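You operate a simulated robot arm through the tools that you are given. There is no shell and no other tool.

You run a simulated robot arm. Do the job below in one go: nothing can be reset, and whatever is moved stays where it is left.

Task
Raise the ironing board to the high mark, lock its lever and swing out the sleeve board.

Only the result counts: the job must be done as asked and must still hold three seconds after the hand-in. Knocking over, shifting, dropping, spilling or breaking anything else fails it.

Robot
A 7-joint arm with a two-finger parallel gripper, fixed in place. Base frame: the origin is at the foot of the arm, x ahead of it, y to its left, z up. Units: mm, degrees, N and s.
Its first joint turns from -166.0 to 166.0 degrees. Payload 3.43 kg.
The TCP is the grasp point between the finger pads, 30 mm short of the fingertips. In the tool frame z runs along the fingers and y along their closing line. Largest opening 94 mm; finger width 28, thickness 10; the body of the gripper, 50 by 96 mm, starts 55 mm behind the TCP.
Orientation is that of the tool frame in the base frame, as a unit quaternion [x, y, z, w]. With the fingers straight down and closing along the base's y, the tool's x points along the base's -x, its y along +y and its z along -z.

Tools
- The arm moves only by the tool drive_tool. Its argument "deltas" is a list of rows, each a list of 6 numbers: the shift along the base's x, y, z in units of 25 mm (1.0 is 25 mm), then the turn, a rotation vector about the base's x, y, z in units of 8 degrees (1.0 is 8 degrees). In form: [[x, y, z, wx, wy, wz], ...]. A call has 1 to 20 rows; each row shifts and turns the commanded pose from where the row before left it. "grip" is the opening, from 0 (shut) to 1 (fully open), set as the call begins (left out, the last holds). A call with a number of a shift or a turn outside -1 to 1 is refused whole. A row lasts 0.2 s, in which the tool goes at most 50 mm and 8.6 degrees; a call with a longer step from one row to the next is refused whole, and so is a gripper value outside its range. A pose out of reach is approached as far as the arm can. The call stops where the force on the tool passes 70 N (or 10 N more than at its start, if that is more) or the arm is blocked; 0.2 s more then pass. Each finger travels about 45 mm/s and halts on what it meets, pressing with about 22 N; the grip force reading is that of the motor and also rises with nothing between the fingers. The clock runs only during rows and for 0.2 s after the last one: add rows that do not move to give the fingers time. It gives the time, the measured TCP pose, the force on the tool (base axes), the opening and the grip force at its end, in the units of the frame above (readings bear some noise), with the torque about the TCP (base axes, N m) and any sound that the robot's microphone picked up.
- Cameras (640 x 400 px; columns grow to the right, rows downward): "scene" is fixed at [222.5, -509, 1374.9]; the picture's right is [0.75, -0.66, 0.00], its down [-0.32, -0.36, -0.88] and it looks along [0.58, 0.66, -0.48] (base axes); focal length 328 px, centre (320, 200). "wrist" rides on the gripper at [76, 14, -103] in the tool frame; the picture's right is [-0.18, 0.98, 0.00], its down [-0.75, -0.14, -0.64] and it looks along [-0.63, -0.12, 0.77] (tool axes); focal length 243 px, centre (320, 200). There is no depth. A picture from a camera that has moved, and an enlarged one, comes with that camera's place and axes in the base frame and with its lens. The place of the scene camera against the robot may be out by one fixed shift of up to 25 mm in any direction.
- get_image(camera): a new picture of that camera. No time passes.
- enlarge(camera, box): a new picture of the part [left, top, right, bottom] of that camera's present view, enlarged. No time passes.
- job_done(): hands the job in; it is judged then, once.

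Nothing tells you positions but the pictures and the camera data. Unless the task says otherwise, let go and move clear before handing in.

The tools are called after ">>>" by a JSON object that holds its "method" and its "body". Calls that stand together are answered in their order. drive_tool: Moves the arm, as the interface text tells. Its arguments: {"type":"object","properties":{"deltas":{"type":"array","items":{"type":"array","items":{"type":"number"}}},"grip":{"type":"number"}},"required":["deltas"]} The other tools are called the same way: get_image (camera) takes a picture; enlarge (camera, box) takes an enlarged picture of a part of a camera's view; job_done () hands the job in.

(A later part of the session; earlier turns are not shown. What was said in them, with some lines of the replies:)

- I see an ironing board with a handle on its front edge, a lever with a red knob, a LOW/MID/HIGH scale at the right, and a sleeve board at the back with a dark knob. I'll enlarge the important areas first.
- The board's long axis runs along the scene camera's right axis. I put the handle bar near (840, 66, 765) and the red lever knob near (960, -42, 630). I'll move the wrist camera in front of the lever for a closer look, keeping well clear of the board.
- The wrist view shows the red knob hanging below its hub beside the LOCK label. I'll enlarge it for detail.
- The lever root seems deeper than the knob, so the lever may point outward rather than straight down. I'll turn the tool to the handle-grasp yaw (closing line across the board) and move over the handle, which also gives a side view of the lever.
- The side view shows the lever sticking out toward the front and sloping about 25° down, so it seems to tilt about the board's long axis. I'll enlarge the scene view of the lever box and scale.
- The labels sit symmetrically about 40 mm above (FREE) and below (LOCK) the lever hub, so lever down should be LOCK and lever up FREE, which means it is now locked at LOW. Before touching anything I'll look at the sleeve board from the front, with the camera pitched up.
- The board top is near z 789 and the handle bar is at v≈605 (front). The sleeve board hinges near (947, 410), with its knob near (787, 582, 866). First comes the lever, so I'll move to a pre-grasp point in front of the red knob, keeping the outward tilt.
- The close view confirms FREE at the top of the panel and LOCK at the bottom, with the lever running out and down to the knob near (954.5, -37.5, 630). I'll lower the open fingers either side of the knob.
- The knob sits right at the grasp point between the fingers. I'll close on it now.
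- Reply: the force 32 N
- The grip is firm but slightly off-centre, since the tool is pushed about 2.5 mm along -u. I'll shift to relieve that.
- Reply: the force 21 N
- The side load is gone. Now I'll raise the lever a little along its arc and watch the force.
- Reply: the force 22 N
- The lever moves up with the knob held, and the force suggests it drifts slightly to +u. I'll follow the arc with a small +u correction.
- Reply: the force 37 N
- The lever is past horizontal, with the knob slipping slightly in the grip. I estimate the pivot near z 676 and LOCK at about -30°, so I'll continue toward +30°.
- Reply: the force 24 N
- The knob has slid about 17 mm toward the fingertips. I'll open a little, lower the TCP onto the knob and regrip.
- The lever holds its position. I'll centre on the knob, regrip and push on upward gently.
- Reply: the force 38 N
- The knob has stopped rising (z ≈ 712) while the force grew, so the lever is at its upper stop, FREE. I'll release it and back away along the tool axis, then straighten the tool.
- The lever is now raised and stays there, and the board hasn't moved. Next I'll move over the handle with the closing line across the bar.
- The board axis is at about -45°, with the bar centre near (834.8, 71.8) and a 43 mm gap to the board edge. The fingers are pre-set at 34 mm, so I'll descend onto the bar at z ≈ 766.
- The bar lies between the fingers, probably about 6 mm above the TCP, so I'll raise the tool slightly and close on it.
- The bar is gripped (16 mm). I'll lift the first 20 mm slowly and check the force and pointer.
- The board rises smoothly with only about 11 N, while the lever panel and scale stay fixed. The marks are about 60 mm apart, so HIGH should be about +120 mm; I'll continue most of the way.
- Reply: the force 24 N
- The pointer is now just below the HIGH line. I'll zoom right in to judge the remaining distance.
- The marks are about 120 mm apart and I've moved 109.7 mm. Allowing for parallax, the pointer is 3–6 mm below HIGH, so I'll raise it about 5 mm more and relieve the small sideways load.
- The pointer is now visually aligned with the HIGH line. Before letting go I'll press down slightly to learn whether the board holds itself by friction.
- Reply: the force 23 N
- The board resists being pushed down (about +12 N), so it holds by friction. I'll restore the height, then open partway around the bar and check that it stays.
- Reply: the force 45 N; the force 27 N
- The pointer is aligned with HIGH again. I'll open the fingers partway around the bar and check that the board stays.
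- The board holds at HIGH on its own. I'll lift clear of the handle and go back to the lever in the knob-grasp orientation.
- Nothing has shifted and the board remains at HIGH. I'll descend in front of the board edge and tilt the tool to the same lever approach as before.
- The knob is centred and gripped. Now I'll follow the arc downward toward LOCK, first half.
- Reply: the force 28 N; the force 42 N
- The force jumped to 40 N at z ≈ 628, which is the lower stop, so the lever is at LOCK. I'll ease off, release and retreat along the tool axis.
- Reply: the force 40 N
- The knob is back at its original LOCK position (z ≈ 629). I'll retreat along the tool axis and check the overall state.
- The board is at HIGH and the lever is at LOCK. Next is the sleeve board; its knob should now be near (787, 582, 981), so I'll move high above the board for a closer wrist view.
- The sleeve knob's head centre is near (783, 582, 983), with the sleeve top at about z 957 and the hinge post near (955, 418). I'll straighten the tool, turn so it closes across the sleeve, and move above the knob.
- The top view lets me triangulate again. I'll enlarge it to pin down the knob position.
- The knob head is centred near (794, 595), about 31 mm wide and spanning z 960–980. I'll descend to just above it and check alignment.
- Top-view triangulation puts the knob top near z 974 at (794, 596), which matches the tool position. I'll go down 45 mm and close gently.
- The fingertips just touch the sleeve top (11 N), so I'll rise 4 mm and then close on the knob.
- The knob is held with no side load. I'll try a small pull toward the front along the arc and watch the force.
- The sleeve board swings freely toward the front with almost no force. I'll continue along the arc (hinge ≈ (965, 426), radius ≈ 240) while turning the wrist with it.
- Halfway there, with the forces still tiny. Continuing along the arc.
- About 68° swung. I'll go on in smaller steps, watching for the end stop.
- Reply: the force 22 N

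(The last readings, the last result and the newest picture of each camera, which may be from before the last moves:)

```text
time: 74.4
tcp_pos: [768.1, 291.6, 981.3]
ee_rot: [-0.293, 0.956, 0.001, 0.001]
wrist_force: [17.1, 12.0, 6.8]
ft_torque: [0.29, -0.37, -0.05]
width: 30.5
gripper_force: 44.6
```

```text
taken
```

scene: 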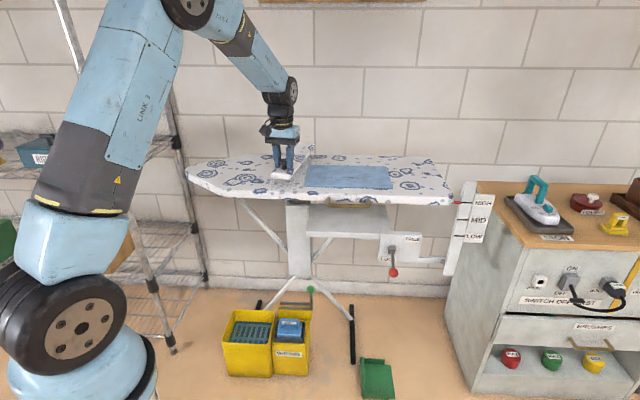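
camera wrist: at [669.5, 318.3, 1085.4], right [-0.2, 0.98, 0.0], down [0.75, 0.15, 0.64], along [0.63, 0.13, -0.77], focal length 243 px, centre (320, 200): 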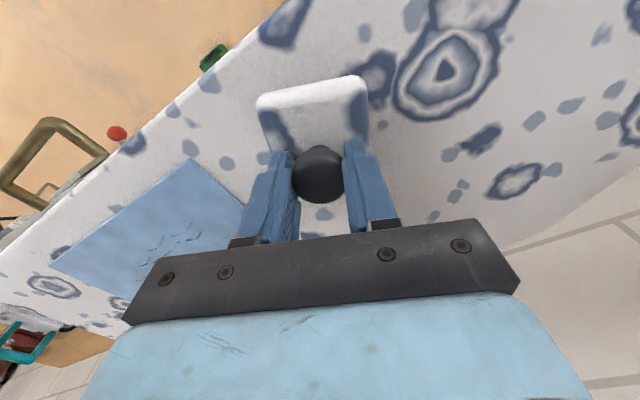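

>>> {"method": "drive_tool", "body": {"deltas": [[0.266, -0.22, 0, 0, 0, 0.25], [0.202, -0.266, 0, 0, 0, 0.25], [0.22, -0.254, 0, 0, 0, 0.25], [0.22, -0.254, 0, 0, 0, 0.25]]}}

```text
time: 75.1
tcp_pos: [772.6, 289.4, 981.7]
ee_rot: [-0.335, 0.942, 0.005, -0.005]
wrist_force: [-18.4, 10.2, 3.5]
ft_torque: [-0.55, -0.13, -0.56]
width: 30.9
gripper_force: 45.3
stopped in row 3: the force on the tool passed its limit at 79 N (the readings are from after the stop); the commanded pose is now the measured one
```

The move stopped on a 79 N rise at about 80° of swing, probably the hinge's end stop. I'll check with pictures that nothing else is in the way.

>>> {"method": "get_image", "body": {"camera": "wrist"}}

>>> {"method": "enlarge", "body": {"camera": "scene", "box": [220, 110, 380, 220]}}

```text
taken
camera wrist: at [705.3, 249.9, 1085.3], right [-0.48, 0.88, 0.01], down [0.68, 0.36, 0.64], along [0.56, 0.31, -0.77], focal length 243 px, centre (320, 200)
```

wrist: 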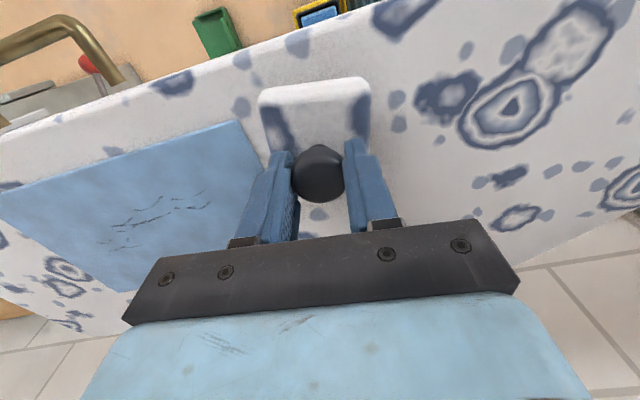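

```text
3.64 times, centred on (300, 165) of scene
camera zoom: at [222.5, -509.0, 1374.9], right [0.75, -0.66, 0.0], down [-0.32, -0.36, -0.88], along [0.58, 0.66, -0.48], focal length 1192 px, centre (393, 327)
```

zoom: 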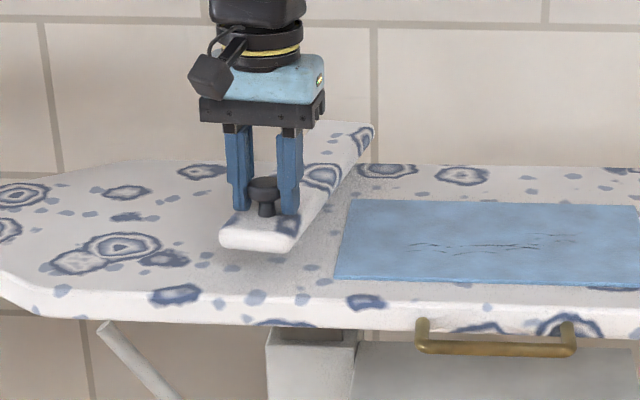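

Nothing is blocking, and the residual force is purely tangential. I'll give one small extra push to confirm it is a hard stop.

>>> {"method": "drive_tool", "body": {"deltas": [[0.05, -0.07, 0, 0, 0, 0], [0.05, -0.07, 0, 0, 0, 0]]}}

```text
time: 75.7
tcp_pos: [772.0, 286.8, 981.5]
ee_rot: [-0.337, 0.942, 0.006, -0.004]
wrist_force: [-45.0, 39.9, 1.9]
ft_torque: [-0.32, 0.81, -0.27]
width: 30.8
gripper_force: 45.0
```

It is firmly at the hard stop (58 N for about 2 mm). I'll ease off the load, then open and lift straight up.

>>> {"method": "drive_tool", "body": {"deltas": [[-0.05, 0.075, 0, 0, 0, 0], [-0.06, 0.075, 0, 0, 0, 0], [0, 0, 0, 0, 0, 0]]}}

>>> {"method": "drive_tool", "body": {"deltas": [[0, 0, 0, 0, 0, 0], [0, 0, 0, 0, 0, 0], [0, 0, 0, 0, 0, 0], [0, 0, 0, 0, 0, 0]], "grip": 0.65}}

>>> {"method": "get_image", "body": {"camera": "wrist"}}

```text
time: 76.5
tcp_pos: [770.9, 288.3, 981.8]
ee_rot: [-0.334, 0.943, 0.004, -0.003]
wrist_force: [-39.7, 28.7, -4.4]
ft_torque: [-0.03, 0.21, -0.29]
width: 30.8
gripper_force: 45.0
```

```text
time: 77.5
tcp_pos: [772.7, 286.5, 982.4]
ee_rot: [-0.334, 0.942, 0.005, -0.003]
wrist_force: [-0.5, 1.0, -0.8]
ft_torque: [0.0, 0.02, 0.01]
width: 61.1
gripper_force: 0.2
```

```text
taken
camera wrist: at [707.6, 247.8, 1084.8], right [-0.47, 0.88, 0.01], down [0.68, 0.36, 0.64], along [0.56, 0.31, -0.77], focal length 243 px, centre (320, 200)
```

wrist: 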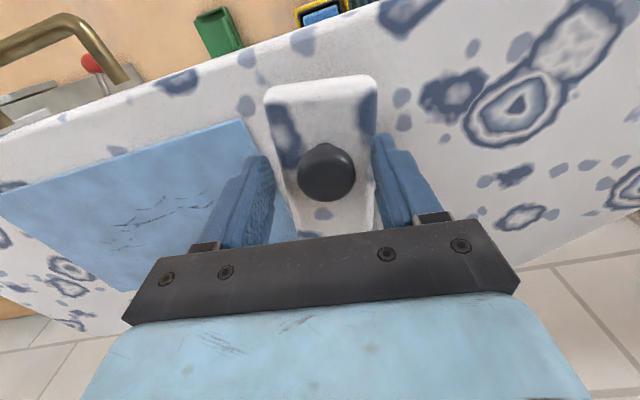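

The knob is free and the sleeve board stays out. I'll lift straight up, move clear and check everything.

>>> {"method": "drive_tool", "body": {"deltas": [[0, 0, 0.5, 0, 0, 0], [0, 0, 1, 0, 0, 0], [0, 0, 1, 0, 0, 0], [0, 0, 1, 0, 0, 0], [0, 0, 1, 0, 0, 0], [0, 0, 1, 0, 0, 0], [-0.9, -0.6, 0.5, 0, 0, 0], [-0.9, -0.6, 0.5, 0, 0, 0], [-0.9, -0.6, 0.2, 0, 0, 0], [-0.9, -0.6, 0, 0, 0, 0], [-0.9, -0.6, 0, 0, 0, 0], [-0.9, -0.6, 0, 0, 0, 0], [-0.9, -0.6, 0, 0, 0, 0]]}}

>>> {"method": "get_image", "body": {"camera": "scene"}}

>>> {"method": "get_image", "body": {"camera": "wrist"}}

>>> {"method": "enlarge", "body": {"camera": "scene", "box": [220, 110, 380, 220]}}

>>> {"method": "enlarge", "body": {"camera": "scene", "box": [360, 170, 520, 290]}}

```text
time: 80.3
tcp_pos: [616.1, 181.7, 1149.2]
ee_rot: [-0.334, 0.943, 0.005, -0.002]
wrist_force: [-0.9, 0.6, 0.8]
ft_torque: [0.01, 0.02, -0.01]
width: 61.5
gripper_force: 0.1
```

```text
taken
```

scene: 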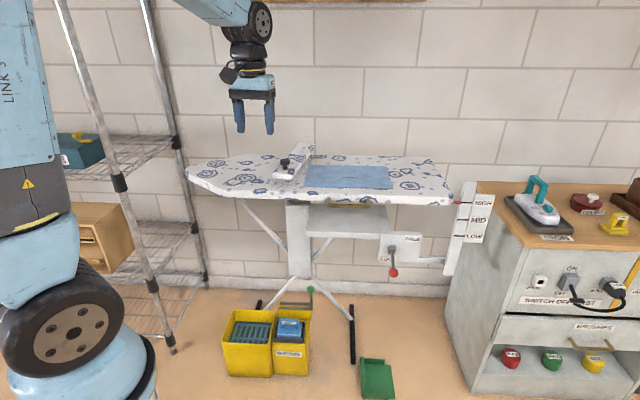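

```text
taken
camera wrist: at [549.3, 142.7, 1253.3], right [-0.48, 0.88, 0.01], down [0.68, 0.36, 0.64], along [0.56, 0.31, -0.77], focal length 243 px, centre (320, 200)
```

wrist: 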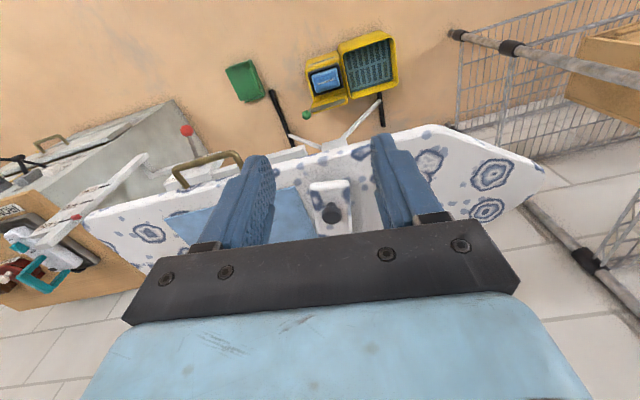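

```text
3.64 times, centred on (300, 165) of scene
camera zoom: at [222.5, -509.0, 1374.9], right [0.75, -0.66, 0.0], down [-0.32, -0.36, -0.88], along [0.58, 0.66, -0.48], focal length 1192 px, centre (393, 327)
```

zoom: 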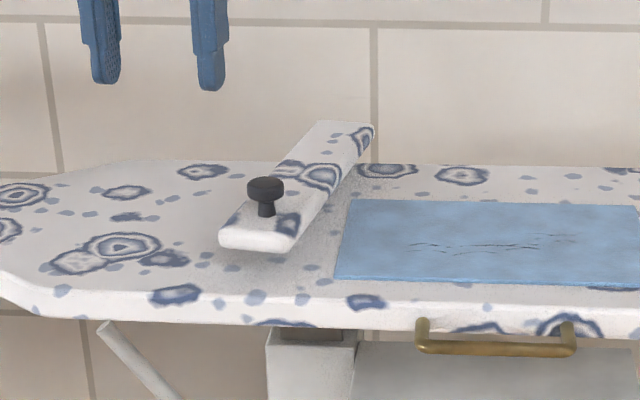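

```text
3.33 times, centred on (440, 230) of scene
camera zoom: at [222.5, -509.0, 1374.9], right [0.75, -0.66, 0.0], down [-0.32, -0.36, -0.88], along [0.58, 0.66, -0.48], focal length 1093 px, centre (-80, 100)
```

zoom: 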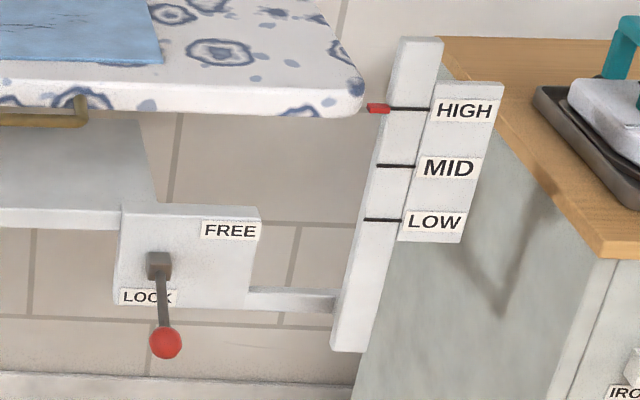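

Everything looks in place. I'll double-check the pointer against the HIGH line from the wrist camera's different viewpoint.

>>> {"method": "enlarge", "body": {"camera": "wrist", "box": [20, 140, 160, 260]}}

>>> {"method": "enlarge", "body": {"camera": "wrist", "box": [50, 200, 100, 235]}}

>>> {"method": "enlarge", "body": {"camera": "scene", "box": [452, 190, 484, 214]}}

```text
3.33 times, centred on (90, 200) of wrist
camera zoom: at [549.3, 142.7, 1253.3], right [-0.48, 0.88, 0.01], down [0.68, 0.36, 0.64], along [0.56, 0.31, -0.77], focal length 809 px, centre (1087, 200)
```

zoom: 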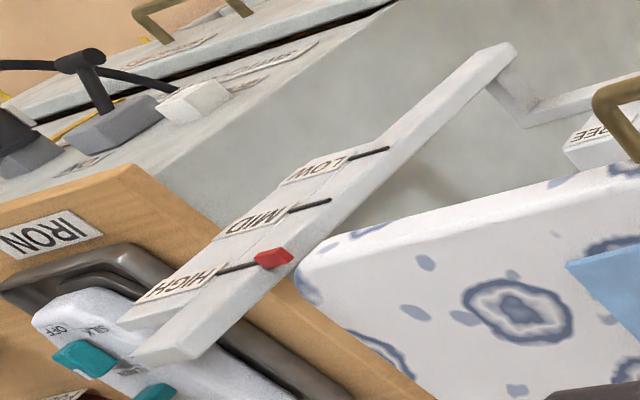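

```text
11.43 times, centred on (75, 218) of wrist
camera zoom: at [549.3, 142.7, 1253.3], right [-0.48, 0.88, 0.01], down [0.68, 0.36, 0.64], along [0.56, 0.31, -0.77], focal length 2773 px, centre (3120, 0)
```

zoom: 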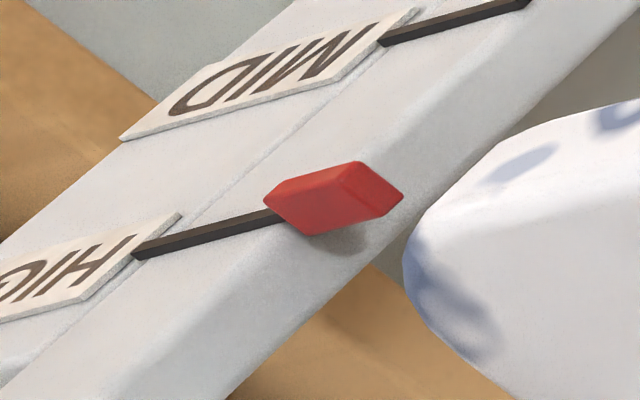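

```text
16.00 times, centred on (468, 202) of scene
camera zoom: at [222.5, -509.0, 1374.9], right [0.75, -0.66, 0.0], down [-0.32, -0.36, -0.88], along [0.58, 0.66, -0.48], focal length 5247 px, centre (-2048, 168)
```

zoom: 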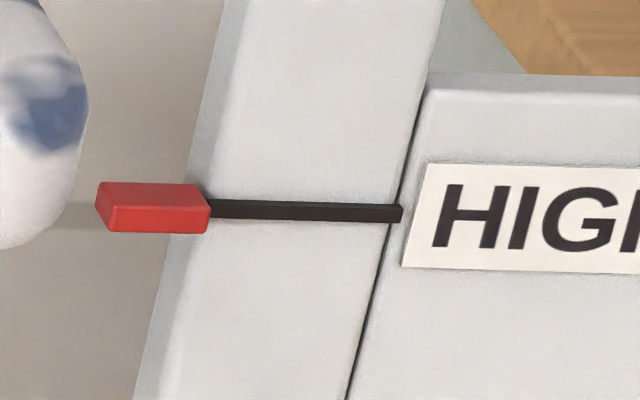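

The pointer looks aligned, but both views look down at about 30°, so parallax remains. I'll bring the wrist camera level with the pointer, staying in free space in front, for a parallax-free check.

>>> {"method": "drive_tool", "body": {"deltas": [[0.3, -0.99, 0, 0, 0, 0.6], [0.3, -0.99, 0, 0, 0, 0.6], [0.5, -0.99, 0, 0, 0, 0], [0.5, -0.99, 0, 0, 0, 0], [0.6, -0.99, 0, 0, 0, 0], [0.6, -0.99, 0, 0, 0, 0], [0.6, -0.99, 0, 0, 0, 0], [0.7, -0.99, -0.5, 0, 0, 0], [0.7, -0.99, -0.9, 0.75, -0.66, 0], [0.7, -0.99, -0.9, 0.75, -0.66, 0], [0.7, -0.99, -0.9, 0.75, -0.66, 0], [0.7, -0.99, -0.9, 0.75, -0.66, 0], [0.7, -0.99, -0.9, 0.75, -0.66, 0], [0.7, -0.99, -0.9, 0.75, -0.66, 0], [0.7, -0.99, -0.9, 0.75, -0.66, 0], [0.7, -0.99, -0.9, 0.75, -0.66, 0], [0.65, -0.99, -0.9, 0, 0, 0], [0.65, 0, -0.9, 0, 0, 0]], "grip": 1.0}}

>>> {"method": "get_image", "body": {"camera": "wrist"}}

>>> {"method": "get_image", "body": {"camera": "scene"}}

```text
time: 84.1
tcp_pos: [890.0, -242.6, 910.7]
ee_rot: [-0.351, 0.773, 0.222, 0.48]
wrist_force: [-0.3, 0.8, 0.6]
ft_torque: [-0.03, 0.03, 0.0]
width: 94.0
gripper_force: 0.1
```

```text
taken
camera wrist: at [798.3, -328.6, 888.3], right [-0.69, 0.7, 0.17], down [-0.05, -0.28, 0.96], along [0.72, 0.65, 0.23], focal length 243 px, centre (320, 200)
```

wrist: 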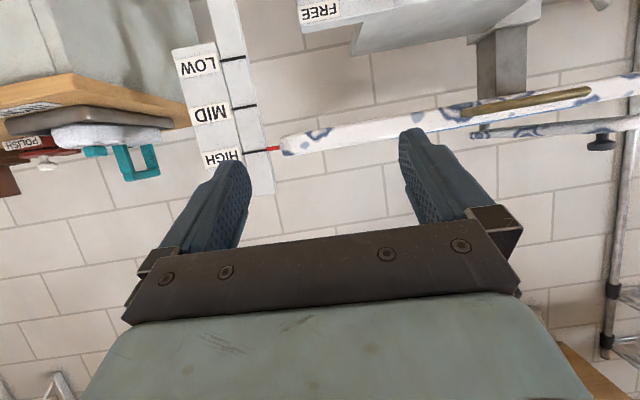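

```text
taken
```

scene: 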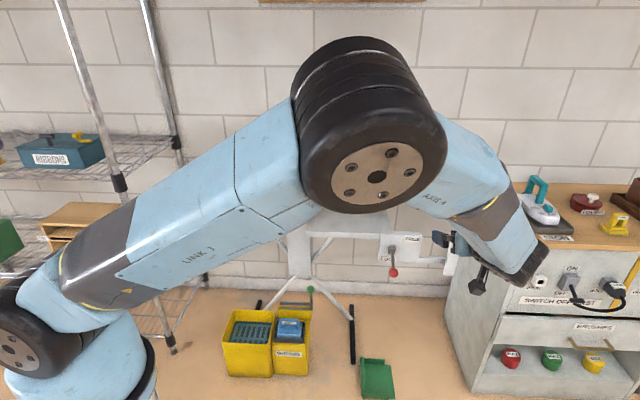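

>>> {"method": "enlarge", "body": {"camera": "wrist", "box": [225, 130, 305, 170]}}

>>> {"method": "enlarge", "body": {"camera": "wrist", "box": [160, 40, 320, 180]}}

```text
8.00 times, centred on (265, 150) of wrist
camera zoom: at [798.3, -328.6, 888.3], right [-0.69, 0.7, 0.17], down [-0.05, -0.28, 0.96], along [0.72, 0.65, 0.23], focal length 1941 px, centre (760, 600)
```

zoom: 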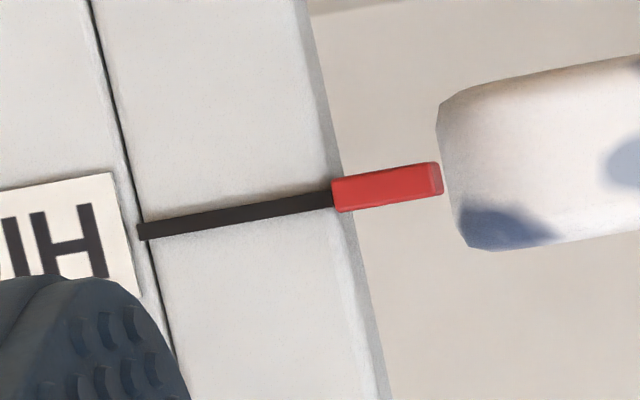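

```text
2.86 times, centred on (240, 110) of wrist
camera zoom: at [798.3, -328.6, 888.3], right [-0.69, 0.7, 0.17], down [-0.05, -0.28, 0.96], along [0.72, 0.65, 0.23], focal length 693 px, centre (549, 457)
```

zoom: 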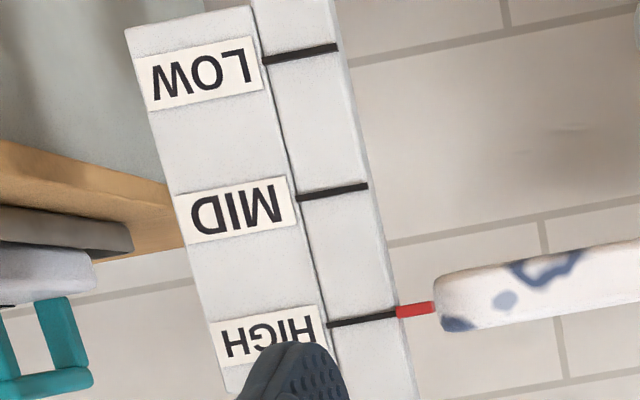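

In the level view the red pointer lines up with the HIGH line to within about 1 mm. The lever is at LOCK, the sleeve board is swung out against its stop, nothing else has moved, and the arm is clear, so I'm handing in.

>>> {"method": "job_done", "body": {}}

```text
The job is handed in.
```

The ironing board is raised to the HIGH mark, its lever is locked, and the sleeve board is swung out. The job has been handed in.

- **Height:** a camera view level with the pointer shows it on the HIGH line to within about 1 mm. The board stayed there when I let go of the handle.
- **Lever:** it was locked at LOW to start with, so I freed it, lifted the board by its handle, and pushed the lever back down to its LOCK stop.
- **Sleeve board:** I swung it about 80° toward the front. It stopped against what felt like its end stop, and it stayed there after I let go. There was no mark for "out", so I took that stop as the swung-out position.

I saw nothing else moved or knocked over in the camera pictures. The gripper is open and clear of the board.
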